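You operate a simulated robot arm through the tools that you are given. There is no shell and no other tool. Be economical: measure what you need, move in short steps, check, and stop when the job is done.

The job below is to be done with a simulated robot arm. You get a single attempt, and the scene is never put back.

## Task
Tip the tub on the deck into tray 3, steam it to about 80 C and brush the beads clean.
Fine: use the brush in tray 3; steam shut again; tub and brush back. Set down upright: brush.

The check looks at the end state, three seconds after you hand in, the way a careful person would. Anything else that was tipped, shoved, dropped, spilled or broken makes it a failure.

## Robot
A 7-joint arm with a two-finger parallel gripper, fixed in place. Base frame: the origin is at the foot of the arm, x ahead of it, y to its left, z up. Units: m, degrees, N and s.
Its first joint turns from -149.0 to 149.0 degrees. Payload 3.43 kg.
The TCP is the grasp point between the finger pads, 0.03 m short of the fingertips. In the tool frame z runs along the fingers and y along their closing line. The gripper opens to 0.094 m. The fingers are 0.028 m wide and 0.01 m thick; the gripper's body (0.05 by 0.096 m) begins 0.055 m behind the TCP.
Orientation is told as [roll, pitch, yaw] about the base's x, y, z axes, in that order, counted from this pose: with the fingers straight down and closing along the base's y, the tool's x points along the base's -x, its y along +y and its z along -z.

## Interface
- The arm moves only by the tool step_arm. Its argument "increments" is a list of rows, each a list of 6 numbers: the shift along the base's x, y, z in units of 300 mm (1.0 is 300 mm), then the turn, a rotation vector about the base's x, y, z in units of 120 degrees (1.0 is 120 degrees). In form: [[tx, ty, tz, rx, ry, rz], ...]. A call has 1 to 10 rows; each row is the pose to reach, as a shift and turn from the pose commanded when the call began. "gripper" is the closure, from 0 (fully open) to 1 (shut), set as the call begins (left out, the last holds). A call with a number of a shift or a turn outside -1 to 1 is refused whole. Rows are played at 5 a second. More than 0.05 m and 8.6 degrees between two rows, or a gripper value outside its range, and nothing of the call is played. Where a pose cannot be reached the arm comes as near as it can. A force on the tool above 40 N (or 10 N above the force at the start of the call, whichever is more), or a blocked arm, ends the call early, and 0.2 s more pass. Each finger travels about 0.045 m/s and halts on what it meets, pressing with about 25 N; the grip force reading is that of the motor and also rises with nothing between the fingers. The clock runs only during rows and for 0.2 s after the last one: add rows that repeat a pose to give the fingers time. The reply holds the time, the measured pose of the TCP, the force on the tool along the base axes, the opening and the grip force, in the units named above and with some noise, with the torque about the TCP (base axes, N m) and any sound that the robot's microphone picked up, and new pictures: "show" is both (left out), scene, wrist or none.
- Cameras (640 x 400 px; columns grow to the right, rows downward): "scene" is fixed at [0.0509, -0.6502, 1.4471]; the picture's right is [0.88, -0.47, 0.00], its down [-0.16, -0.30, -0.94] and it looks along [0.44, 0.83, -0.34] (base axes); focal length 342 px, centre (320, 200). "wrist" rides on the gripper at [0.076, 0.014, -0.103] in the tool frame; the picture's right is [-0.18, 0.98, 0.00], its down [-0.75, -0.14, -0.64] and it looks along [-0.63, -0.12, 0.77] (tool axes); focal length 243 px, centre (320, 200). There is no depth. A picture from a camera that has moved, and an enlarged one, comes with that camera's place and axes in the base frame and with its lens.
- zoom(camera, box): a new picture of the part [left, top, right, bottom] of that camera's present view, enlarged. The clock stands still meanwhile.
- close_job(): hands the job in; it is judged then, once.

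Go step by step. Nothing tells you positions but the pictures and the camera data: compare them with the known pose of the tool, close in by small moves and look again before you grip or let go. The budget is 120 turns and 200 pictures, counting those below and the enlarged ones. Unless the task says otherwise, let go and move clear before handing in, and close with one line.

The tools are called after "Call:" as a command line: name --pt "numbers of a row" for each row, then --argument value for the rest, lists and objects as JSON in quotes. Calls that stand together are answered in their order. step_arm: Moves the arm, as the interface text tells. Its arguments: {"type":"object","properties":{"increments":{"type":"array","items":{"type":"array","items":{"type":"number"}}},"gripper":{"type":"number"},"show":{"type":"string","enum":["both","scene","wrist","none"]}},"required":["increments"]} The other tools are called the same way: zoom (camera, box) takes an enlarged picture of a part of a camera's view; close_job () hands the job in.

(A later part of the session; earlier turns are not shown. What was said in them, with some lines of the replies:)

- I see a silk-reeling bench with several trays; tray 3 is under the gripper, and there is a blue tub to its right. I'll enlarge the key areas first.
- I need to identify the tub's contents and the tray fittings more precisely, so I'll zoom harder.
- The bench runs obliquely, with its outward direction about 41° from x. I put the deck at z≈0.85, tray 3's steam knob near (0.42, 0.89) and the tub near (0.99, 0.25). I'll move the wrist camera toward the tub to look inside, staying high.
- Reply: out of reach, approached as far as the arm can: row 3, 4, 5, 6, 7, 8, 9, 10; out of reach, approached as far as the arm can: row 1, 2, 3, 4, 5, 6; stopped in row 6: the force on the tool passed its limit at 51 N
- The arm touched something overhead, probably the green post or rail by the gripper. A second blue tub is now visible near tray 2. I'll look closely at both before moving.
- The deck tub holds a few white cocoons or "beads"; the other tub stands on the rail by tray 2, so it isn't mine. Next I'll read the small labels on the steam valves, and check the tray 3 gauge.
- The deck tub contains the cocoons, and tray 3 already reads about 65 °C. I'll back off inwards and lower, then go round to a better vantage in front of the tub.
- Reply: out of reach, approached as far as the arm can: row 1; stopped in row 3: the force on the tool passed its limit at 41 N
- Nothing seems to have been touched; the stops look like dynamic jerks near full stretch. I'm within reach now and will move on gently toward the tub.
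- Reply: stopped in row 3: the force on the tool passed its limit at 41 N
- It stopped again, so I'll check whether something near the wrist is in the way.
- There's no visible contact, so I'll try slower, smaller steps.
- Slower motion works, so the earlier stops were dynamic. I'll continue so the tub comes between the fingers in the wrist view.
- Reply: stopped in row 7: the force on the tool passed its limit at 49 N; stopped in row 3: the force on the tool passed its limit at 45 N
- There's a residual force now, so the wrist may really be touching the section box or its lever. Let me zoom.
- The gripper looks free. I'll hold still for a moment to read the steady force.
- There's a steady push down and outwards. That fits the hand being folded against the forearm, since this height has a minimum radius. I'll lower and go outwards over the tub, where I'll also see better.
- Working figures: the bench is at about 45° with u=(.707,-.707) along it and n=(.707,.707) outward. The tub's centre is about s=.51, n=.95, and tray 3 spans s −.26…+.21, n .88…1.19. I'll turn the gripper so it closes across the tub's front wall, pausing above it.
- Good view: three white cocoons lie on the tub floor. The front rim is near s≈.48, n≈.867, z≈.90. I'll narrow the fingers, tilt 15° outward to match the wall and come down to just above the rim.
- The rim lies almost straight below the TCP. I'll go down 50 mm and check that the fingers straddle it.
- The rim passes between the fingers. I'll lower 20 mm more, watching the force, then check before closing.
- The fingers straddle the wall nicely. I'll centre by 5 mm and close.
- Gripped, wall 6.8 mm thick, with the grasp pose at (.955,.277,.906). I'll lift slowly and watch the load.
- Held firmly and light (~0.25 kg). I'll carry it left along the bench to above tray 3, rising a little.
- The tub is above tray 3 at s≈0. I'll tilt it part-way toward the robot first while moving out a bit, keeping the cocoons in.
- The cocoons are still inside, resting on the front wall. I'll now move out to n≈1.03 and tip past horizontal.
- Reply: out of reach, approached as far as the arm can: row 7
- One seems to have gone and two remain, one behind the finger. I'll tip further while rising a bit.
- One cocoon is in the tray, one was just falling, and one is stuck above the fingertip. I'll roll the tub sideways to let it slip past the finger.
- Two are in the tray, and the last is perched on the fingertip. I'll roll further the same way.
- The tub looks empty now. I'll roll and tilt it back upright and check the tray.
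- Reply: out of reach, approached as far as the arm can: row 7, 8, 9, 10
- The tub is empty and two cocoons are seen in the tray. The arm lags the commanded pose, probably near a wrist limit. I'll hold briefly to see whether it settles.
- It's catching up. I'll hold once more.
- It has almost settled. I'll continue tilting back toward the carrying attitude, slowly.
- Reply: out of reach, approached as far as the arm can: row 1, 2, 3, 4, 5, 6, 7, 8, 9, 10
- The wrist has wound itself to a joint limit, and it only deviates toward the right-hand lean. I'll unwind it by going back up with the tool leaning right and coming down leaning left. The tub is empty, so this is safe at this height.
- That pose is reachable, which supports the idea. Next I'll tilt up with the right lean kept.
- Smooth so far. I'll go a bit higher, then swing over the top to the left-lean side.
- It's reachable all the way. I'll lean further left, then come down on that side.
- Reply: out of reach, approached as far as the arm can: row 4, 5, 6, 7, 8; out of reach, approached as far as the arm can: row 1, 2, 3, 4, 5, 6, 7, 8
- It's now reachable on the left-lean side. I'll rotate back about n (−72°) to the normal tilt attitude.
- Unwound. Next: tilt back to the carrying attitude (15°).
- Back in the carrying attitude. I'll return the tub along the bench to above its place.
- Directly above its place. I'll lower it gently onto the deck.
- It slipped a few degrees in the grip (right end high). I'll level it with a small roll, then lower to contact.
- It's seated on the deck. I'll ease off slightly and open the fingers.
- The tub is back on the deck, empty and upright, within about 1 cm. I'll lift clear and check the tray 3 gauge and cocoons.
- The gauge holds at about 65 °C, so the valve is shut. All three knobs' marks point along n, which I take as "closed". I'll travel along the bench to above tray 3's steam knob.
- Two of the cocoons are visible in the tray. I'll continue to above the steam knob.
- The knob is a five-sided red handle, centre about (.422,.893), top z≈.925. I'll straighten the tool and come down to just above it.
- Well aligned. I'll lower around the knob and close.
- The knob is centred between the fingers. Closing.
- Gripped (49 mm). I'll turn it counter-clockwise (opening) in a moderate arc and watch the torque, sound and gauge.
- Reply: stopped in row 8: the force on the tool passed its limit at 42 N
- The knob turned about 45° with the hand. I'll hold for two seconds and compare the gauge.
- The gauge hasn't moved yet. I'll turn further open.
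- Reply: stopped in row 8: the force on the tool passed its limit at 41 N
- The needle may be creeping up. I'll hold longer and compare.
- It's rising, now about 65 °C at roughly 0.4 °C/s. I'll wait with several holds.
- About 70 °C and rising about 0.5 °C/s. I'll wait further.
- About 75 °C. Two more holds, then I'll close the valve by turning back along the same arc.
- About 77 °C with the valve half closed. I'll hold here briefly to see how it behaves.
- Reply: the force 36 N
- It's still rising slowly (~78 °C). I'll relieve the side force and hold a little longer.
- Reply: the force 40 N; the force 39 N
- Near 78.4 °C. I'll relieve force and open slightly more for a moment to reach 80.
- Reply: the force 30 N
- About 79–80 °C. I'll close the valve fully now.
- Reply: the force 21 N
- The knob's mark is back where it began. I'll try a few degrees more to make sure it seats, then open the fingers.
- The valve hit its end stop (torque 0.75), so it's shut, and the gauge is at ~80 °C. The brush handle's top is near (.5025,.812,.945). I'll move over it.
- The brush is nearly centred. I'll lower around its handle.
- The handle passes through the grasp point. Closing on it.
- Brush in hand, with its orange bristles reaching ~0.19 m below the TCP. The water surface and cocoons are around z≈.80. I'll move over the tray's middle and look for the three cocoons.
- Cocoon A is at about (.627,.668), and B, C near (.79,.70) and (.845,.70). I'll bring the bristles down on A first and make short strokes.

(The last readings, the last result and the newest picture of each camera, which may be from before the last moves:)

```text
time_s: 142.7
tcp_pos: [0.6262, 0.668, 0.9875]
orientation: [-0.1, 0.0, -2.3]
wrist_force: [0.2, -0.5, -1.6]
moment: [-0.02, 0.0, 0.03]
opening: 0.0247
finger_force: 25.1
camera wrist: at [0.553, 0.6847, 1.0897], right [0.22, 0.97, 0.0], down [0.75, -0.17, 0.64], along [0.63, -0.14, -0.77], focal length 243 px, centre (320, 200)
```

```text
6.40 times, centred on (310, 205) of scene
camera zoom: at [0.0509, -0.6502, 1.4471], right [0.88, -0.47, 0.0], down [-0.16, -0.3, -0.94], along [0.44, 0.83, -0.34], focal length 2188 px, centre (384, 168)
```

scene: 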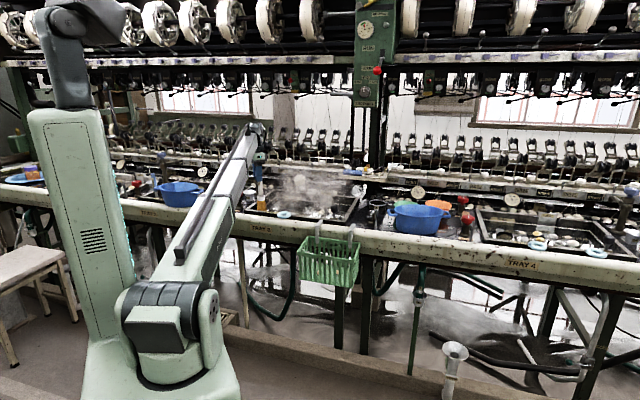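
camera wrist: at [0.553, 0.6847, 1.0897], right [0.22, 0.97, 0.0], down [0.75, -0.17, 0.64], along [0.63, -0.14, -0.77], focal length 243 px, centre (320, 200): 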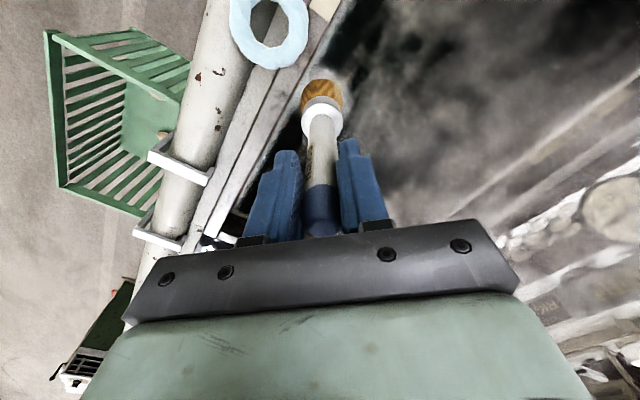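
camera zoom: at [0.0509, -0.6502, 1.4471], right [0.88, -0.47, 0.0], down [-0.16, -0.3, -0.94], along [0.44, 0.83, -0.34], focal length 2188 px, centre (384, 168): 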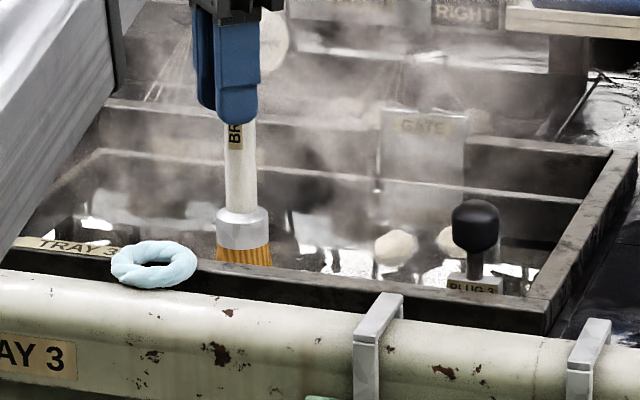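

The bristles are right over A. I'll lower about 12 mm more and stroke back and forth.

Call:
step_arm --pt "0 0 -0.02 0 0 0" --pt "0.025 -0.025 -0.04 0 0 0" --pt "0.06 -0.06 -0.04 0 0 0" --pt "0.02 -0.02 -0.04 0 0 0" --pt "-0.03 0.03 -0.04 0 0 0" --pt "-0.06 0.06 -0.04 0 0 0" --pt "-0.02 0.02 -0.04 0 0 0" --pt "0.03 -0.03 -0.04 0 0 0" --pt "0.06 -0.06 -0.04 0 0 0" --pt "0.02 -0.02 -0.04 0 0 0" --show "none"

Call:
step_arm --pt "-0.03 0.03 0 0 0 0" --pt "-0.07 0.07 0 0 0 0" --pt "-0.03 0.03 0 0 0 0" --pt "0.02 -0.02 0 0 0 0" --pt "0.04 -0.04 0 0 0 0" --pt "0 0 0 0 0 0" --pt "-0.04 0.04 0 0 0 0" --pt "-0.07 0.07 0 0 0 0" --pt "-0.03 0.03 0.03 0 0 0" --pt "0.01 0.01 0.1 0 0 0" --show "wrist"

Call:
zoom --camera "scene" --box '[260, 180, 360, 230]'

```text
time_s: 144.9
tcp_pos: [0.6341, 0.6612, 0.9743]
orientation: [0.0, 0.1, -2.2]
wrist_force: [0.0, 0.0, -0.9]
moment: [0.0, 0.02, -0.03]
opening: 0.0245
finger_force: 24.7
```

```text
time_s: 147.1
tcp_pos: [0.6381, 0.6638, 1.0047]
orientation: [-0.1, 0.0, -2.3]
wrist_force: [0.5, -0.3, -1.0]
moment: [-0.02, 0.02, 0.0]
opening: 0.0246
finger_force: 25.1
camera wrist: at [0.5633, 0.6809, 1.1069], right [0.22, 0.97, 0.0], down [0.75, -0.17, 0.64], along [0.63, -0.14, -0.77], focal length 243 px, centre (320, 200)
```

wrist: 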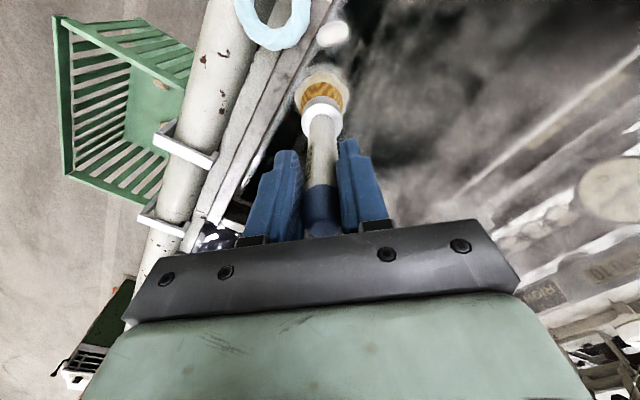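

```text
6.40 times, centred on (310, 205) of scene
camera zoom: at [0.0509, -0.6502, 1.4471], right [0.88, -0.47, 0.0], down [-0.16, -0.3, -0.94], along [0.44, 0.83, -0.34], focal length 2188 px, centre (384, 168)
```

zoom: 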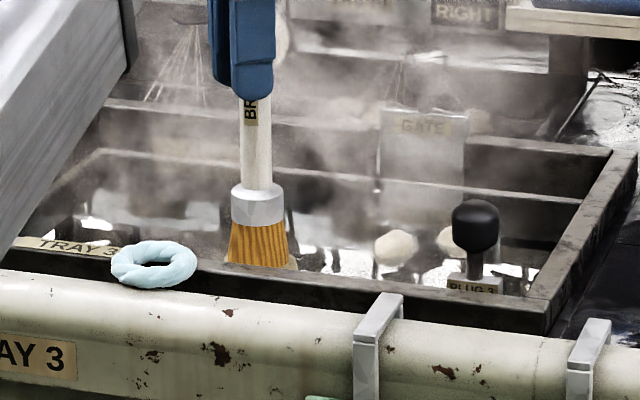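

Cocoon A moved aside and looks whiter. I'll check closely what surrounds the bristles.

Call:
zoom --camera "wrist" --box '[270, 0, 390, 130]'

Call:
zoom --camera "scene" --box '[290, 205, 335, 230]'

```text
3.08 times, centred on (330, 65) of wrist
camera zoom: at [0.5633, 0.6809, 1.1069], right [0.22, 0.97, 0.0], down [0.75, -0.17, 0.64], along [0.63, -0.14, -0.77], focal length 746 px, centre (289, 615)
```

zoom: 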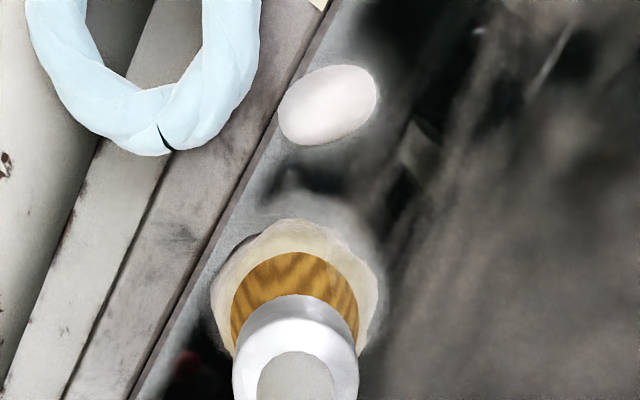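

```text
14.22 times, centred on (312, 218) of scene
camera zoom: at [0.0509, -0.6502, 1.4471], right [0.88, -0.47, 0.0], down [-0.16, -0.3, -0.94], along [0.44, 0.83, -0.34], focal length 4862 px, centre (427, -49)
```

zoom: 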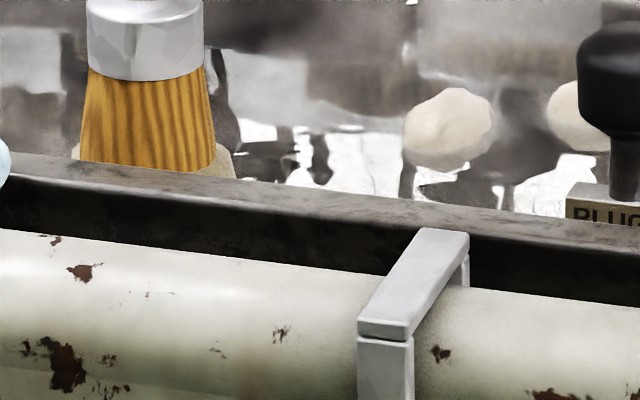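

A is now smooth and clean, with its floss on the brush; B and C are still fluffy. They lie farther out, so I'll tilt the brush 25° outward and look for them.

Call:
step_arm --pt "0 0 0.03 0.01 -0.01 0" --pt "0.005 0 0.07 0.03 -0.03 0" --pt "0.015 0 0.11 0.055 -0.055 0" --pt "0.03 0.005 0.14 0.085 -0.085 0" --pt "0.045 0.01 0.15 0.11 -0.11 0" --pt "0.06 0.015 0.15 0.13 -0.13 0" --pt "0.07 0.02 0.15 0.145 -0.145 0" --pt "0.075 0.02 0.15 0.147 -0.147 0" --show "wrist"

Call:
zoom --camera "scene" --box '[260, 165, 370, 230]'

```text
time_s: 148.9
tcp_pos: [0.6606, 0.6706, 1.0489]
orientation: [18.7, -16.7, -5.0]
wrist_force: [-0.2, 0.7, -1.1]
moment: [-0.07, 0.01, 0.05]
opening: 0.0246
finger_force: 25.0
camera wrist: at [0.5575, 0.6598, 1.1251], right [0.17, 0.92, 0.36], down [0.53, -0.39, 0.75], along [0.83, 0.06, -0.55], focal length 243 px, centre (320, 200)
```

wrist: 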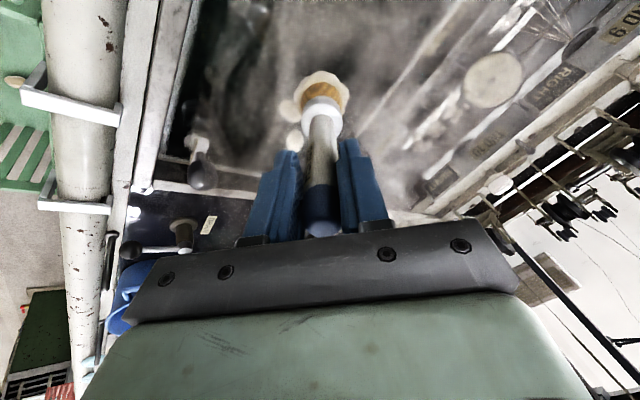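

```text
5.82 times, centred on (315, 198) of scene
camera zoom: at [0.0509, -0.6502, 1.4471], right [0.88, -0.47, 0.0], down [-0.16, -0.3, -0.94], along [0.44, 0.83, -0.34], focal length 1989 px, centre (349, 214)
```

zoom: 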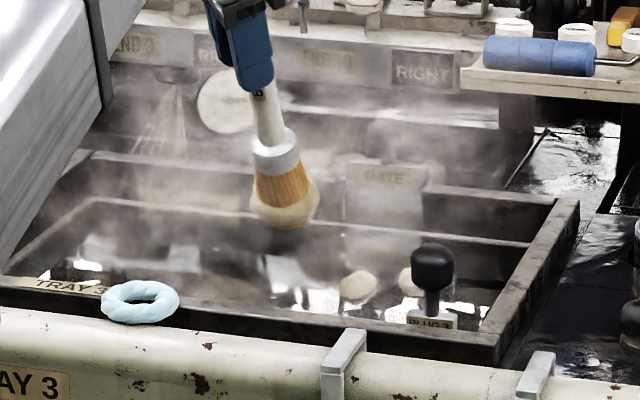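

B and C are both visible beside the brush: B≈(.775,.691), C≈(.832,.686). I'll bring the bristles over B and down.

Call:
step_arm --pt "0.01 -0.005 0 0 0 0" --pt "0.04 -0.02 0 0 0 0" --pt "0.085 -0.045 0 0 0 0" --pt "0.13 -0.07 -0.02 0 0 0" --pt "0.17 -0.09 -0.06 0 0 0" --pt "0.195 -0.105 -0.11 0 0 0" --pt "0.204 -0.109 -0.16 0 0 0" --pt "0.204 -0.109 -0.21 0 0 0" --pt "0.204 -0.109 -0.24 0 0 0" --pt "0.204 -0.109 -0.25 0 0 0" --show "wrist"

Call:
zoom --camera "scene" --box '[290, 185, 360, 230]'

```text
time_s: 151.1
tcp_pos: [0.7208, 0.6378, 0.9749]
orientation: [18.7, -16.5, -5.0]
wrist_force: [-0.7, 0.6, -0.8]
moment: [-0.02, 0.07, -0.02]
opening: 0.0244
finger_force: 25.3
camera wrist: at [0.6181, 0.6256, 1.0503], right [0.17, 0.92, 0.36], down [0.53, -0.39, 0.75], along [0.83, 0.06, -0.55], focal length 243 px, centre (320, 200)
```

wrist: 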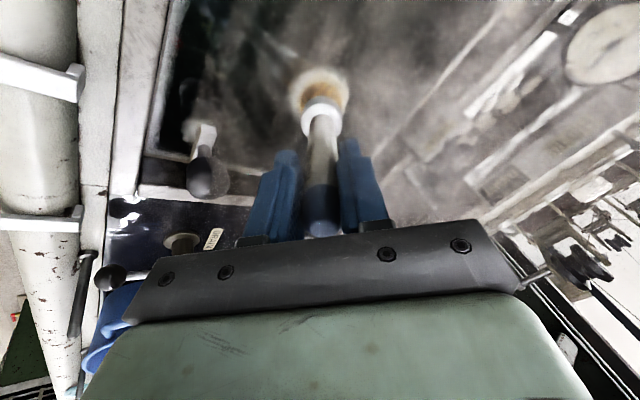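

```text
8.89 times, centred on (325, 208) of scene
camera zoom: at [0.0509, -0.6502, 1.4471], right [0.88, -0.47, 0.0], down [-0.16, -0.3, -0.94], along [0.44, 0.83, -0.34], focal length 3039 px, centre (276, 133)
```

zoom: 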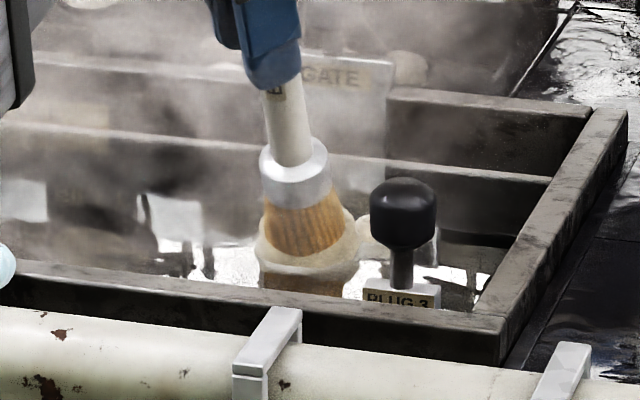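

The bristles are on B. I'll stroke here, slightly lower.

Call:
step_arm --pt "0 0 -0.02 0 0 0" --pt "0.025 -0.025 -0.05 0 0 0" --pt "0.06 -0.06 -0.05 0 0 0" --pt "0.02 -0.02 -0.05 0 0 0" --pt "-0.03 0.03 -0.05 0 0 0" --pt "-0.06 0.06 -0.05 0 0 0" --pt "-0.02 0.02 -0.05 0 0 0" --pt "0.03 -0.03 -0.05 0 0 0" --pt "0.06 -0.06 -0.05 0 0 0" --pt "0.02 -0.02 -0.05 0 0 0" --show "none"

Call:
step_arm --pt "-0.03 0.03 0 0 0 0" --pt "-0.07 0.07 0 0 0 0" --pt "-0.03 0.03 0 0 0 0" --pt "0.02 -0.02 0 0 0 0" --pt "0.04 -0.04 0 0 0 0" --pt "0 0 0 0 0 0" --pt "-0.04 0.04 0.02 0 0 0" --pt "-0.07 0.07 0.07 0 0 0" --pt "-0.1 0.1 0.13 0 0 0" --pt "-0.12 0.12 0.18 0 0 0" --show "wrist"

Call:
zoom --camera "scene" --box '[280, 180, 360, 230]'

```text
time_s: 153.3
tcp_pos: [0.7278, 0.6327, 0.9605]
orientation: [18.8, -16.6, -5.1]
wrist_force: [-0.4, -0.5, -1.1]
moment: [-0.04, 0.08, 0.01]
opening: 0.0247
finger_force: 25.1
```

```text
time_s: 155.5
tcp_pos: [0.6914, 0.6691, 1.0138]
orientation: [18.6, -16.6, -5.2]
wrist_force: [0.0, 0.0, -1.1]
moment: [-0.05, 0.05, 0.02]
opening: 0.0247
finger_force: 25.8
camera wrist: at [0.5886, 0.6583, 1.0904], right [0.17, 0.92, 0.36], down [0.53, -0.39, 0.75], along [0.83, 0.06, -0.55], focal length 243 px, centre (320, 200)
```

wrist: 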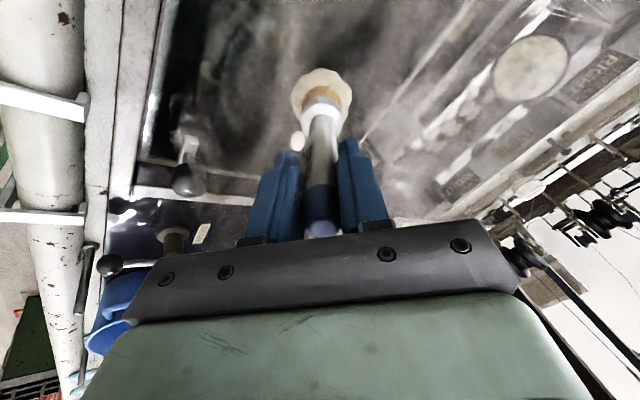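

```text
8.00 times, centred on (320, 205) of scene
camera zoom: at [0.0509, -0.6502, 1.4471], right [0.88, -0.47, 0.0], down [-0.16, -0.3, -0.94], along [0.44, 0.83, -0.34], focal length 2735 px, centre (320, 160)
```

zoom: 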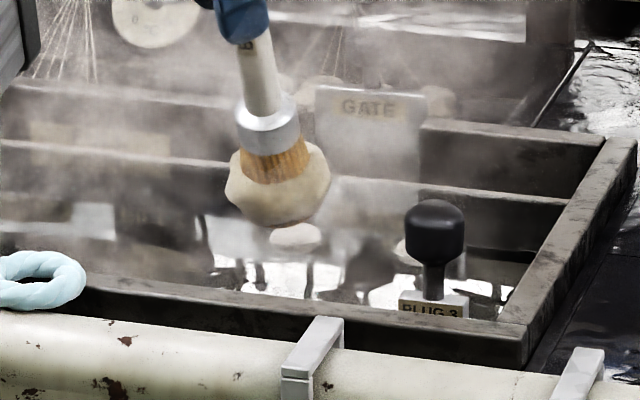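

B is smooth now, and the brush carries more floss. I'll check C's look.

Call:
zoom --camera "wrist" --box '[260, 60, 380, 160]'

Call:
zoom --camera "scene" --box '[310, 195, 350, 225]'

```text
4.00 times, centred on (320, 110) of wrist
camera zoom: at [0.5886, 0.6583, 1.0904], right [0.17, 0.92, 0.36], down [0.53, -0.39, 0.75], along [0.83, 0.06, -0.55], focal length 970 px, centre (320, 560)
```

zoom: 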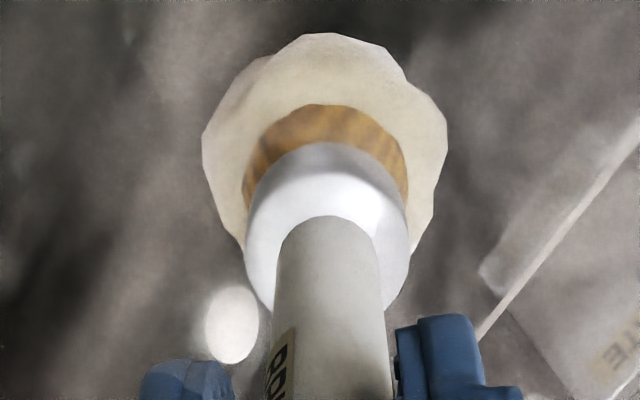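

```text
13.33 times, centred on (330, 210) of scene
camera zoom: at [0.0509, -0.6502, 1.4471], right [0.88, -0.47, 0.0], down [-0.16, -0.3, -0.94], along [0.44, 0.83, -0.34], focal length 4558 px, centre (187, 67)
```

zoom: 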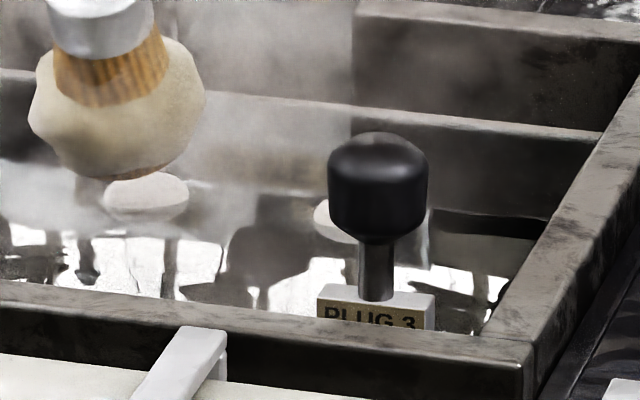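

C looks smooth too, but I'll give it a few direct strokes to be sure.

Call:
step_arm --pt "0.02 -0.008 0.02 0 0 0" --pt "0.07 -0.028 0.03 0 0 0" --pt "0.14 -0.056 0.03 0 0 0" --pt "0.21 -0.085 0.03 0 0 0" --pt "0.27 -0.108 0.02 0 0 0" --pt "0.305 -0.122 -0.02 0 0 0" --pt "0.312 -0.125 -0.07 0 0 0" --pt "0.312 -0.125 -0.12 0 0 0" --pt "0.312 -0.125 -0.155 0 0 0" --pt "0.312 -0.125 -0.165 0 0 0" --show "none"

Call:
step_arm --pt "0.02 -0.02 -0.005 0 0 0" --pt "0.045 -0.045 -0.01 0 0 0" --pt "0.015 -0.015 -0.01 0 0 0" --pt "-0.025 0.025 -0.01 0 0 0" --pt "-0.05 0.05 -0.01 0 0 0" --pt "-0.015 0.015 -0.01 0 0 0" --pt "0.025 -0.025 -0.01 0 0 0" --pt "-0.02 0.02 0.01 0 0 0" --pt "-0.05 0.05 0.06 0 0 0" --pt "-0.1 0.1 0.13 0 0 0" --show "none"

Call:
step_arm --pt "-0.02 0.015 0.04 0 0 0" --pt "-0.08 0.05 0.1 0 0 0" --pt "-0.16 0.1 0.15 -0.01 0.01 0" --pt "-0.25 0.16 0.19 -0.035 0.035 0" --pt "-0.34 0.22 0.2 -0.065 0.065 0" --pt "-0.43 0.28 0.2 -0.095 0.095 0" --pt "-0.51 0.33 0.2 -0.12 0.12 0" --pt "-0.57 0.37 0.2 -0.14 0.14 0" --pt "-0.6 0.39 0.2 -0.147 0.147 0" --pt "-0.61 0.395 0.2 -0.147 0.147 0" --show "both"

Call:
zoom --camera "scene" --box '[260, 180, 360, 230]'

```text
time_s: 157.7
tcp_pos: [0.7864, 0.6293, 0.9637]
orientation: [18.7, -16.6, -5.0]
wrist_force: [0.5, 0.2, -1.7]
moment: [-0.04, 0.09, -0.01]
opening: 0.0245
finger_force: 25.1
```

```text
time_s: 159.9
tcp_pos: [0.7552, 0.6604, 1.0033]
orientation: [18.7, -16.6, -5.2]
wrist_force: [0.7, 0.5, -2.2]
moment: [-0.03, 0.07, 0.0]
opening: 0.0245
finger_force: 25.1
```

```text
time_s: 162.1
tcp_pos: [0.57, 0.7816, 1.0647]
orientation: [-0.3, 0.1, -2.2]
wrist_force: [1.0, -0.5, -1.0]
moment: [0.03, 0.03, -0.05]
opening: 0.0246
finger_force: 24.9
camera wrist: at [0.4956, 0.7974, 1.1676], right [0.22, 0.97, 0.0], down [0.75, -0.17, 0.64], along [0.63, -0.14, -0.77], focal length 243 px, centre (320, 200)
```

scene: 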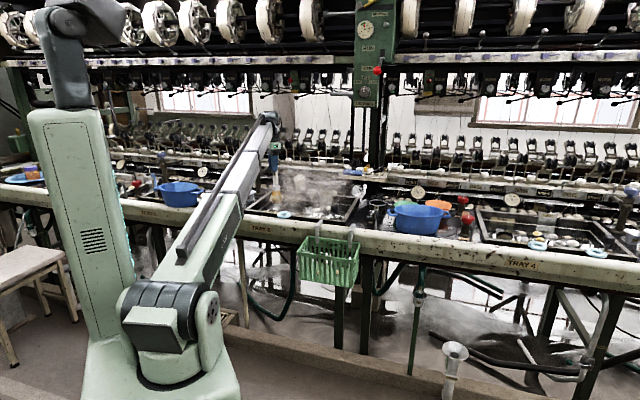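
wrist: 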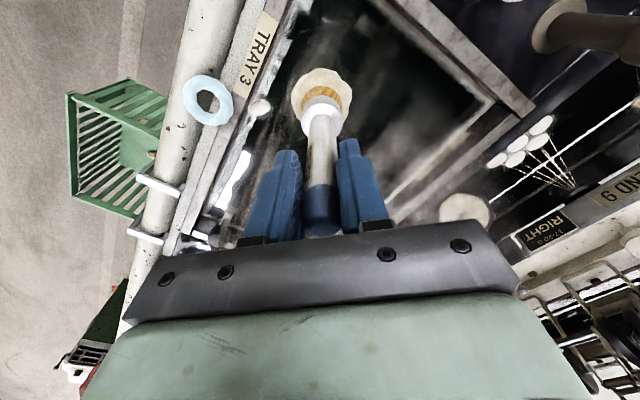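

```text
6.40 times, centred on (310, 205) of scene
camera zoom: at [0.0509, -0.6502, 1.4471], right [0.88, -0.47, 0.0], down [-0.16, -0.3, -0.94], along [0.44, 0.83, -0.34], focal length 2188 px, centre (384, 168)
```

zoom: 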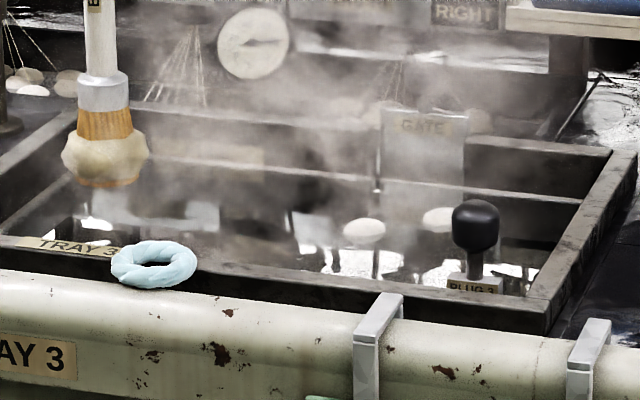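

All three cocoons are smooth and clean. I'll return the brush to its corner: first above the spot, then down.

Call:
step_arm --pt "-0.01 0.005 0 0 0 0" --pt "-0.04 0.017 0 0.001 0 0" --pt "-0.09 0.037 0 0.002 0 0" --pt "-0.14 0.06 -0.01 0.002 0 0" --pt "-0.19 0.08 -0.04 0.002 0 0" --pt "-0.212 0.088 -0.09 0.002 0 0" --pt "-0.219 0.091 -0.15 0.002 0 0" --pt "-0.219 0.091 -0.21 0.002 0 0" --pt "-0.219 0.091 -0.26 0.002 0 0" --pt "-0.219 0.091 -0.28 0.002 0 0" --show "none"

Call:
step_arm --pt "0 0 -0.02 0 0 0" --pt "0 0 -0.06 0 0 0" --pt "0 0 -0.1 0 0 0" --pt "0 0 -0.135 0 0 0" --pt "0 0 -0.155 0 0 0" --pt "0 0 -0.17 0 0 0" --pt "0 0 -0.18 0 0 0" --pt "0 0 -0.187 0 0 0" --pt "0 0 -0.193 0 0 0" --show "wrist"

Call:
zoom --camera "scene" --box '[230, 165, 310, 225]'

```text
time_s: 164.3
tcp_pos: [0.5041, 0.8065, 0.9787]
orientation: [0.0, 0.0, -2.4]
wrist_force: [0.6, -0.2, -1.7]
moment: [0.01, 0.0, 0.02]
opening: 0.0246
finger_force: 25.1
```

```text
time_s: 166.3
tcp_pos: [0.5047, 0.8067, 0.9208]
orientation: [0.1, 0.0, -2.3]
wrist_force: [0.5, -0.6, -0.3]
moment: [-0.02, 0.0, -0.01]
opening: 0.0246
finger_force: 25.0
camera wrist: at [0.4307, 0.8224, 1.0243], right [0.22, 0.97, 0.0], down [0.75, -0.17, 0.64], along [0.63, -0.14, -0.77], focal length 243 px, centre (320, 200)
```

wrist: 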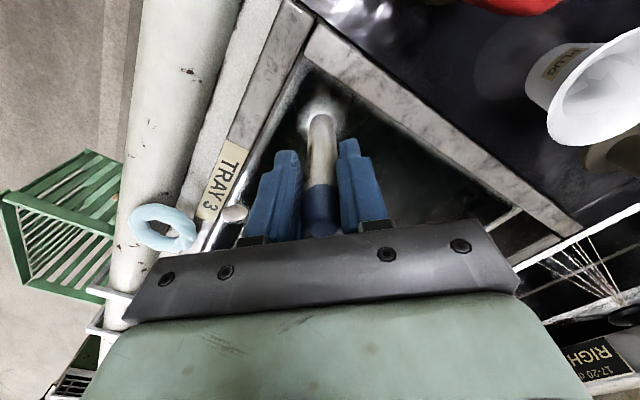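

```text
6.67 times, centred on (270, 195) of scene
camera zoom: at [0.0509, -0.6502, 1.4471], right [0.88, -0.47, 0.0], down [-0.16, -0.3, -0.94], along [0.44, 0.83, -0.34], focal length 2279 px, centre (653, 233)
```

zoom: 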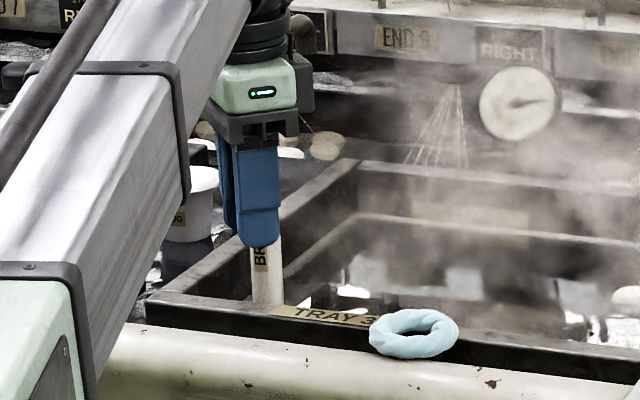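

At the original height and place. I'll lower in 1 mm steps to confirm that the bristles rest on the floor.

Call:
step_arm --pt "0 0 -0.003 0 0 0" --pt "0 0 -0.005 0 0 0" --pt "0 0 -0.005 0 0 0" --show "none"

Call:
step_arm --pt "0 0 -0.003 0 0 0" --pt "0 0 -0.005 0 0 0" --pt "0 0 -0.005 0 0 0" --show "none"

```text
time_s: 167.1
tcp_pos: [0.5046, 0.8069, 0.9204]
orientation: [0.2, -0.1, -2.2]
wrist_force: [-2.3, 1.1, 10.6]
moment: [0.03, 0.13, -0.01]
opening: 0.0246
finger_force: 25.1
```

```text
time_s: 167.9
tcp_pos: [0.5064, 0.8057, 0.9191]
orientation: [0.2, 0.1, -2.2]
wrist_force: [-1.0, 2.1, 20.7]
moment: [-0.01, -0.35, 0.0]
opening: 0.0248
finger_force: 25.4
```

Firmly seated. I'll relieve the pressure and open the fingers just enough.

Call:
step_arm --pt "0 0 0.004 0 0 0" --pt "0 0 0.008 0 0 0" --pt "0 0 0.008 0 0 0" --show "none"

Call:
step_arm --gripper 0.3 --pt "0 0 0 0 0 0" --pt "0 0 0 0 0 0" --pt "0 0 0 0 0 0" --pt "0 0 0 0 0 0" --pt "0 0 0 0 0 0" --show "wrist"

Call:
zoom --camera "scene" --box '[230, 165, 310, 225]'

```text
time_s: 168.7
tcp_pos: [0.5054, 0.8061, 0.919]
orientation: [0.0, 0.1, -2.3]
wrist_force: [-0.3, -0.3, -0.9]
moment: [0.0, 0.01, 0.01]
opening: 0.0247
finger_force: 24.5
```

```text
time_s: 169.9
tcp_pos: [0.5062, 0.8055, 0.9213]
orientation: [0.2, -0.1, -2.2]
wrist_force: [-0.4, 0.1, 0.1]
moment: [0.02, 0.0, -0.06]
opening: 0.0658
finger_force: 0.0
camera wrist: at [0.4313, 0.8223, 1.0234], right [0.22, 0.97, 0.0], down [0.75, -0.17, 0.64], along [0.63, -0.14, -0.77], focal length 243 px, centre (320, 200)
```

wrist: 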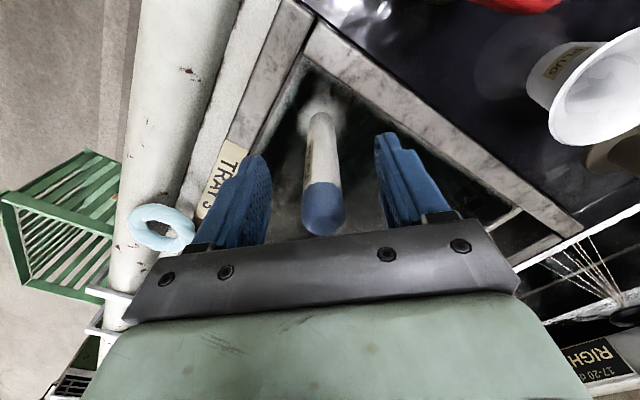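

```text
6.67 times, centred on (270, 195) of scene
camera zoom: at [0.0509, -0.6502, 1.4471], right [0.88, -0.47, 0.0], down [-0.16, -0.3, -0.94], along [0.44, 0.83, -0.34], focal length 2279 px, centre (653, 233)
```

zoom: 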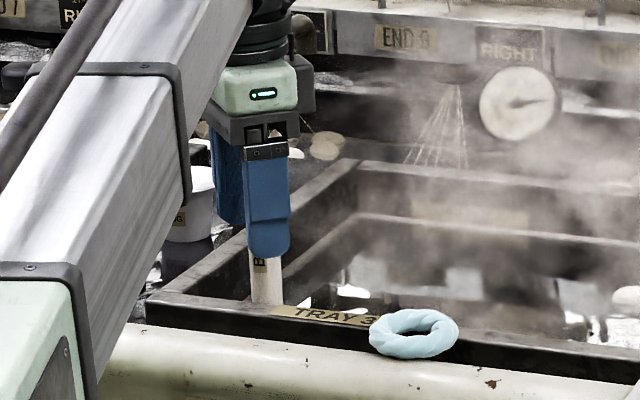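

The brush stands upright on its own. I'll rise straight up and clear, then make final checks.

Call:
step_arm --pt "0 0 0.015 0 0 0" --pt "0 0 0.05 0 0 0" --pt "0 0 0.1 0 0 0" --pt "0 0 0.16 0 0 0" --pt "0 0 0.23 0 0 0" --pt "0 0 0.3 0 0 0" --pt "0 0 0.36 0 0 0" --pt "0 0 0.4 0 0 0" --pt "0 0 0.42 0 0 0" --show "both"

Call:
zoom --camera "scene" --box '[220, 165, 360, 235]'

Call:
zoom --camera "scene" --box '[380, 165, 480, 245]'

Call:
zoom --camera "scene" --box '[290, 173, 310, 188]'

```text
time_s: 171.9
tcp_pos: [0.5065, 0.8076, 1.046]
orientation: [0.0, 0.0, -2.4]
wrist_force: [0.2, -0.2, -0.5]
moment: [-0.02, 0.03, -0.01]
opening: 0.0659
finger_force: 0.1
camera wrist: at [0.4315, 0.8235, 1.1493], right [0.22, 0.97, 0.0], down [0.75, -0.17, 0.64], along [0.63, -0.14, -0.77], focal length 243 px, centre (320, 200)
```

scene: 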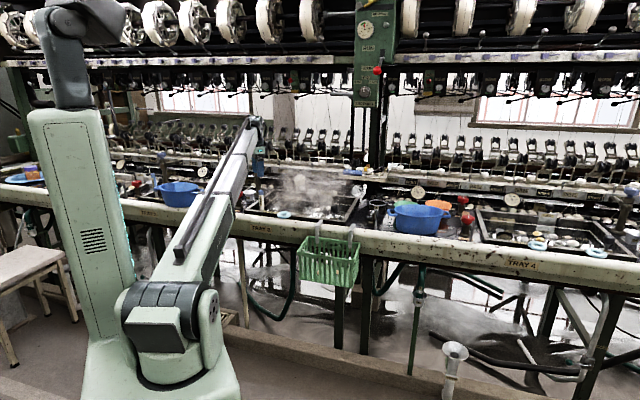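
wrist: 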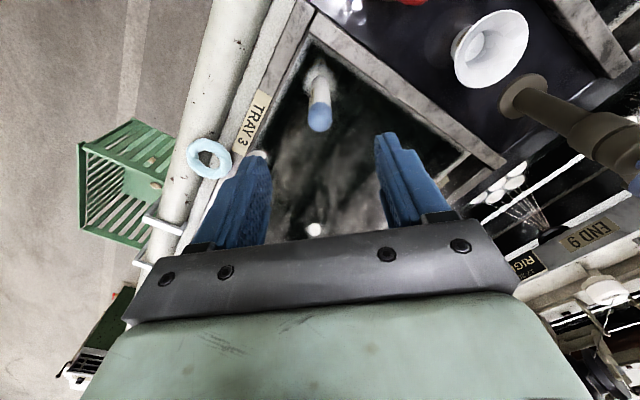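

```text
4.57 times, centred on (290, 200) of scene
camera zoom: at [0.0509, -0.6502, 1.4471], right [0.88, -0.47, 0.0], down [-0.16, -0.3, -0.94], along [0.44, 0.83, -0.34], focal length 1563 px, centre (457, 200)
```

zoom: 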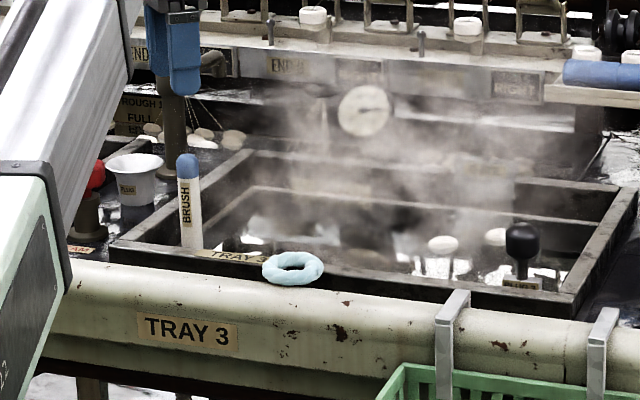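

```text
5.00 times, centred on (430, 205) of scene
camera zoom: at [0.0509, -0.6502, 1.4471], right [0.88, -0.47, 0.0], down [-0.16, -0.3, -0.94], along [0.44, 0.83, -0.34], focal length 1709 px, centre (-230, 175)
```

zoom: 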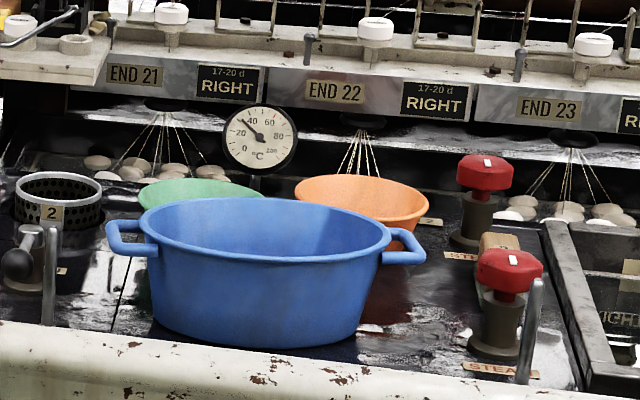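

```text
16.00 times, centred on (300, 180) of scene
camera zoom: at [0.0509, -0.6502, 1.4471], right [0.88, -0.47, 0.0], down [-0.16, -0.3, -0.94], along [0.44, 0.83, -0.34], focal length 5470 px, centre (640, 512)
```

zoom: 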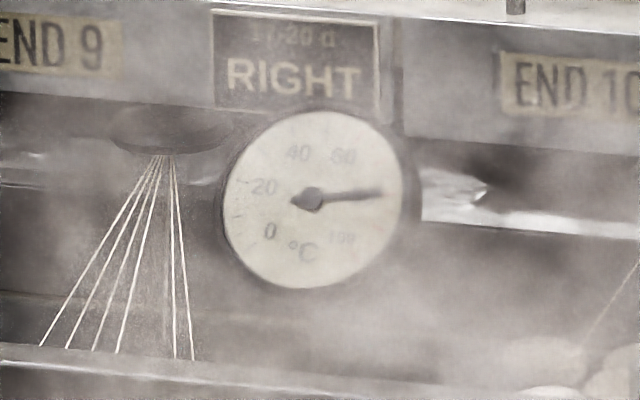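

Everything checks out: three clean cocoons are in tray 3, the gauge reads about 80 °C and the steam valve is shut. The tub is back on the deck, the brush is upright in its corner, and the gripper is clear.

Call:
close_job

```text
The job is handed in.
```

I tipped the deck tub's three beads (they look like silk cocoons) into tray 3, steamed it to about 80 °C by its gauge and shut the valve, and brushed them clean. The brush stands upright in its corner, and the tub is back about 1–2 cm off its original spot and turned a few degrees.
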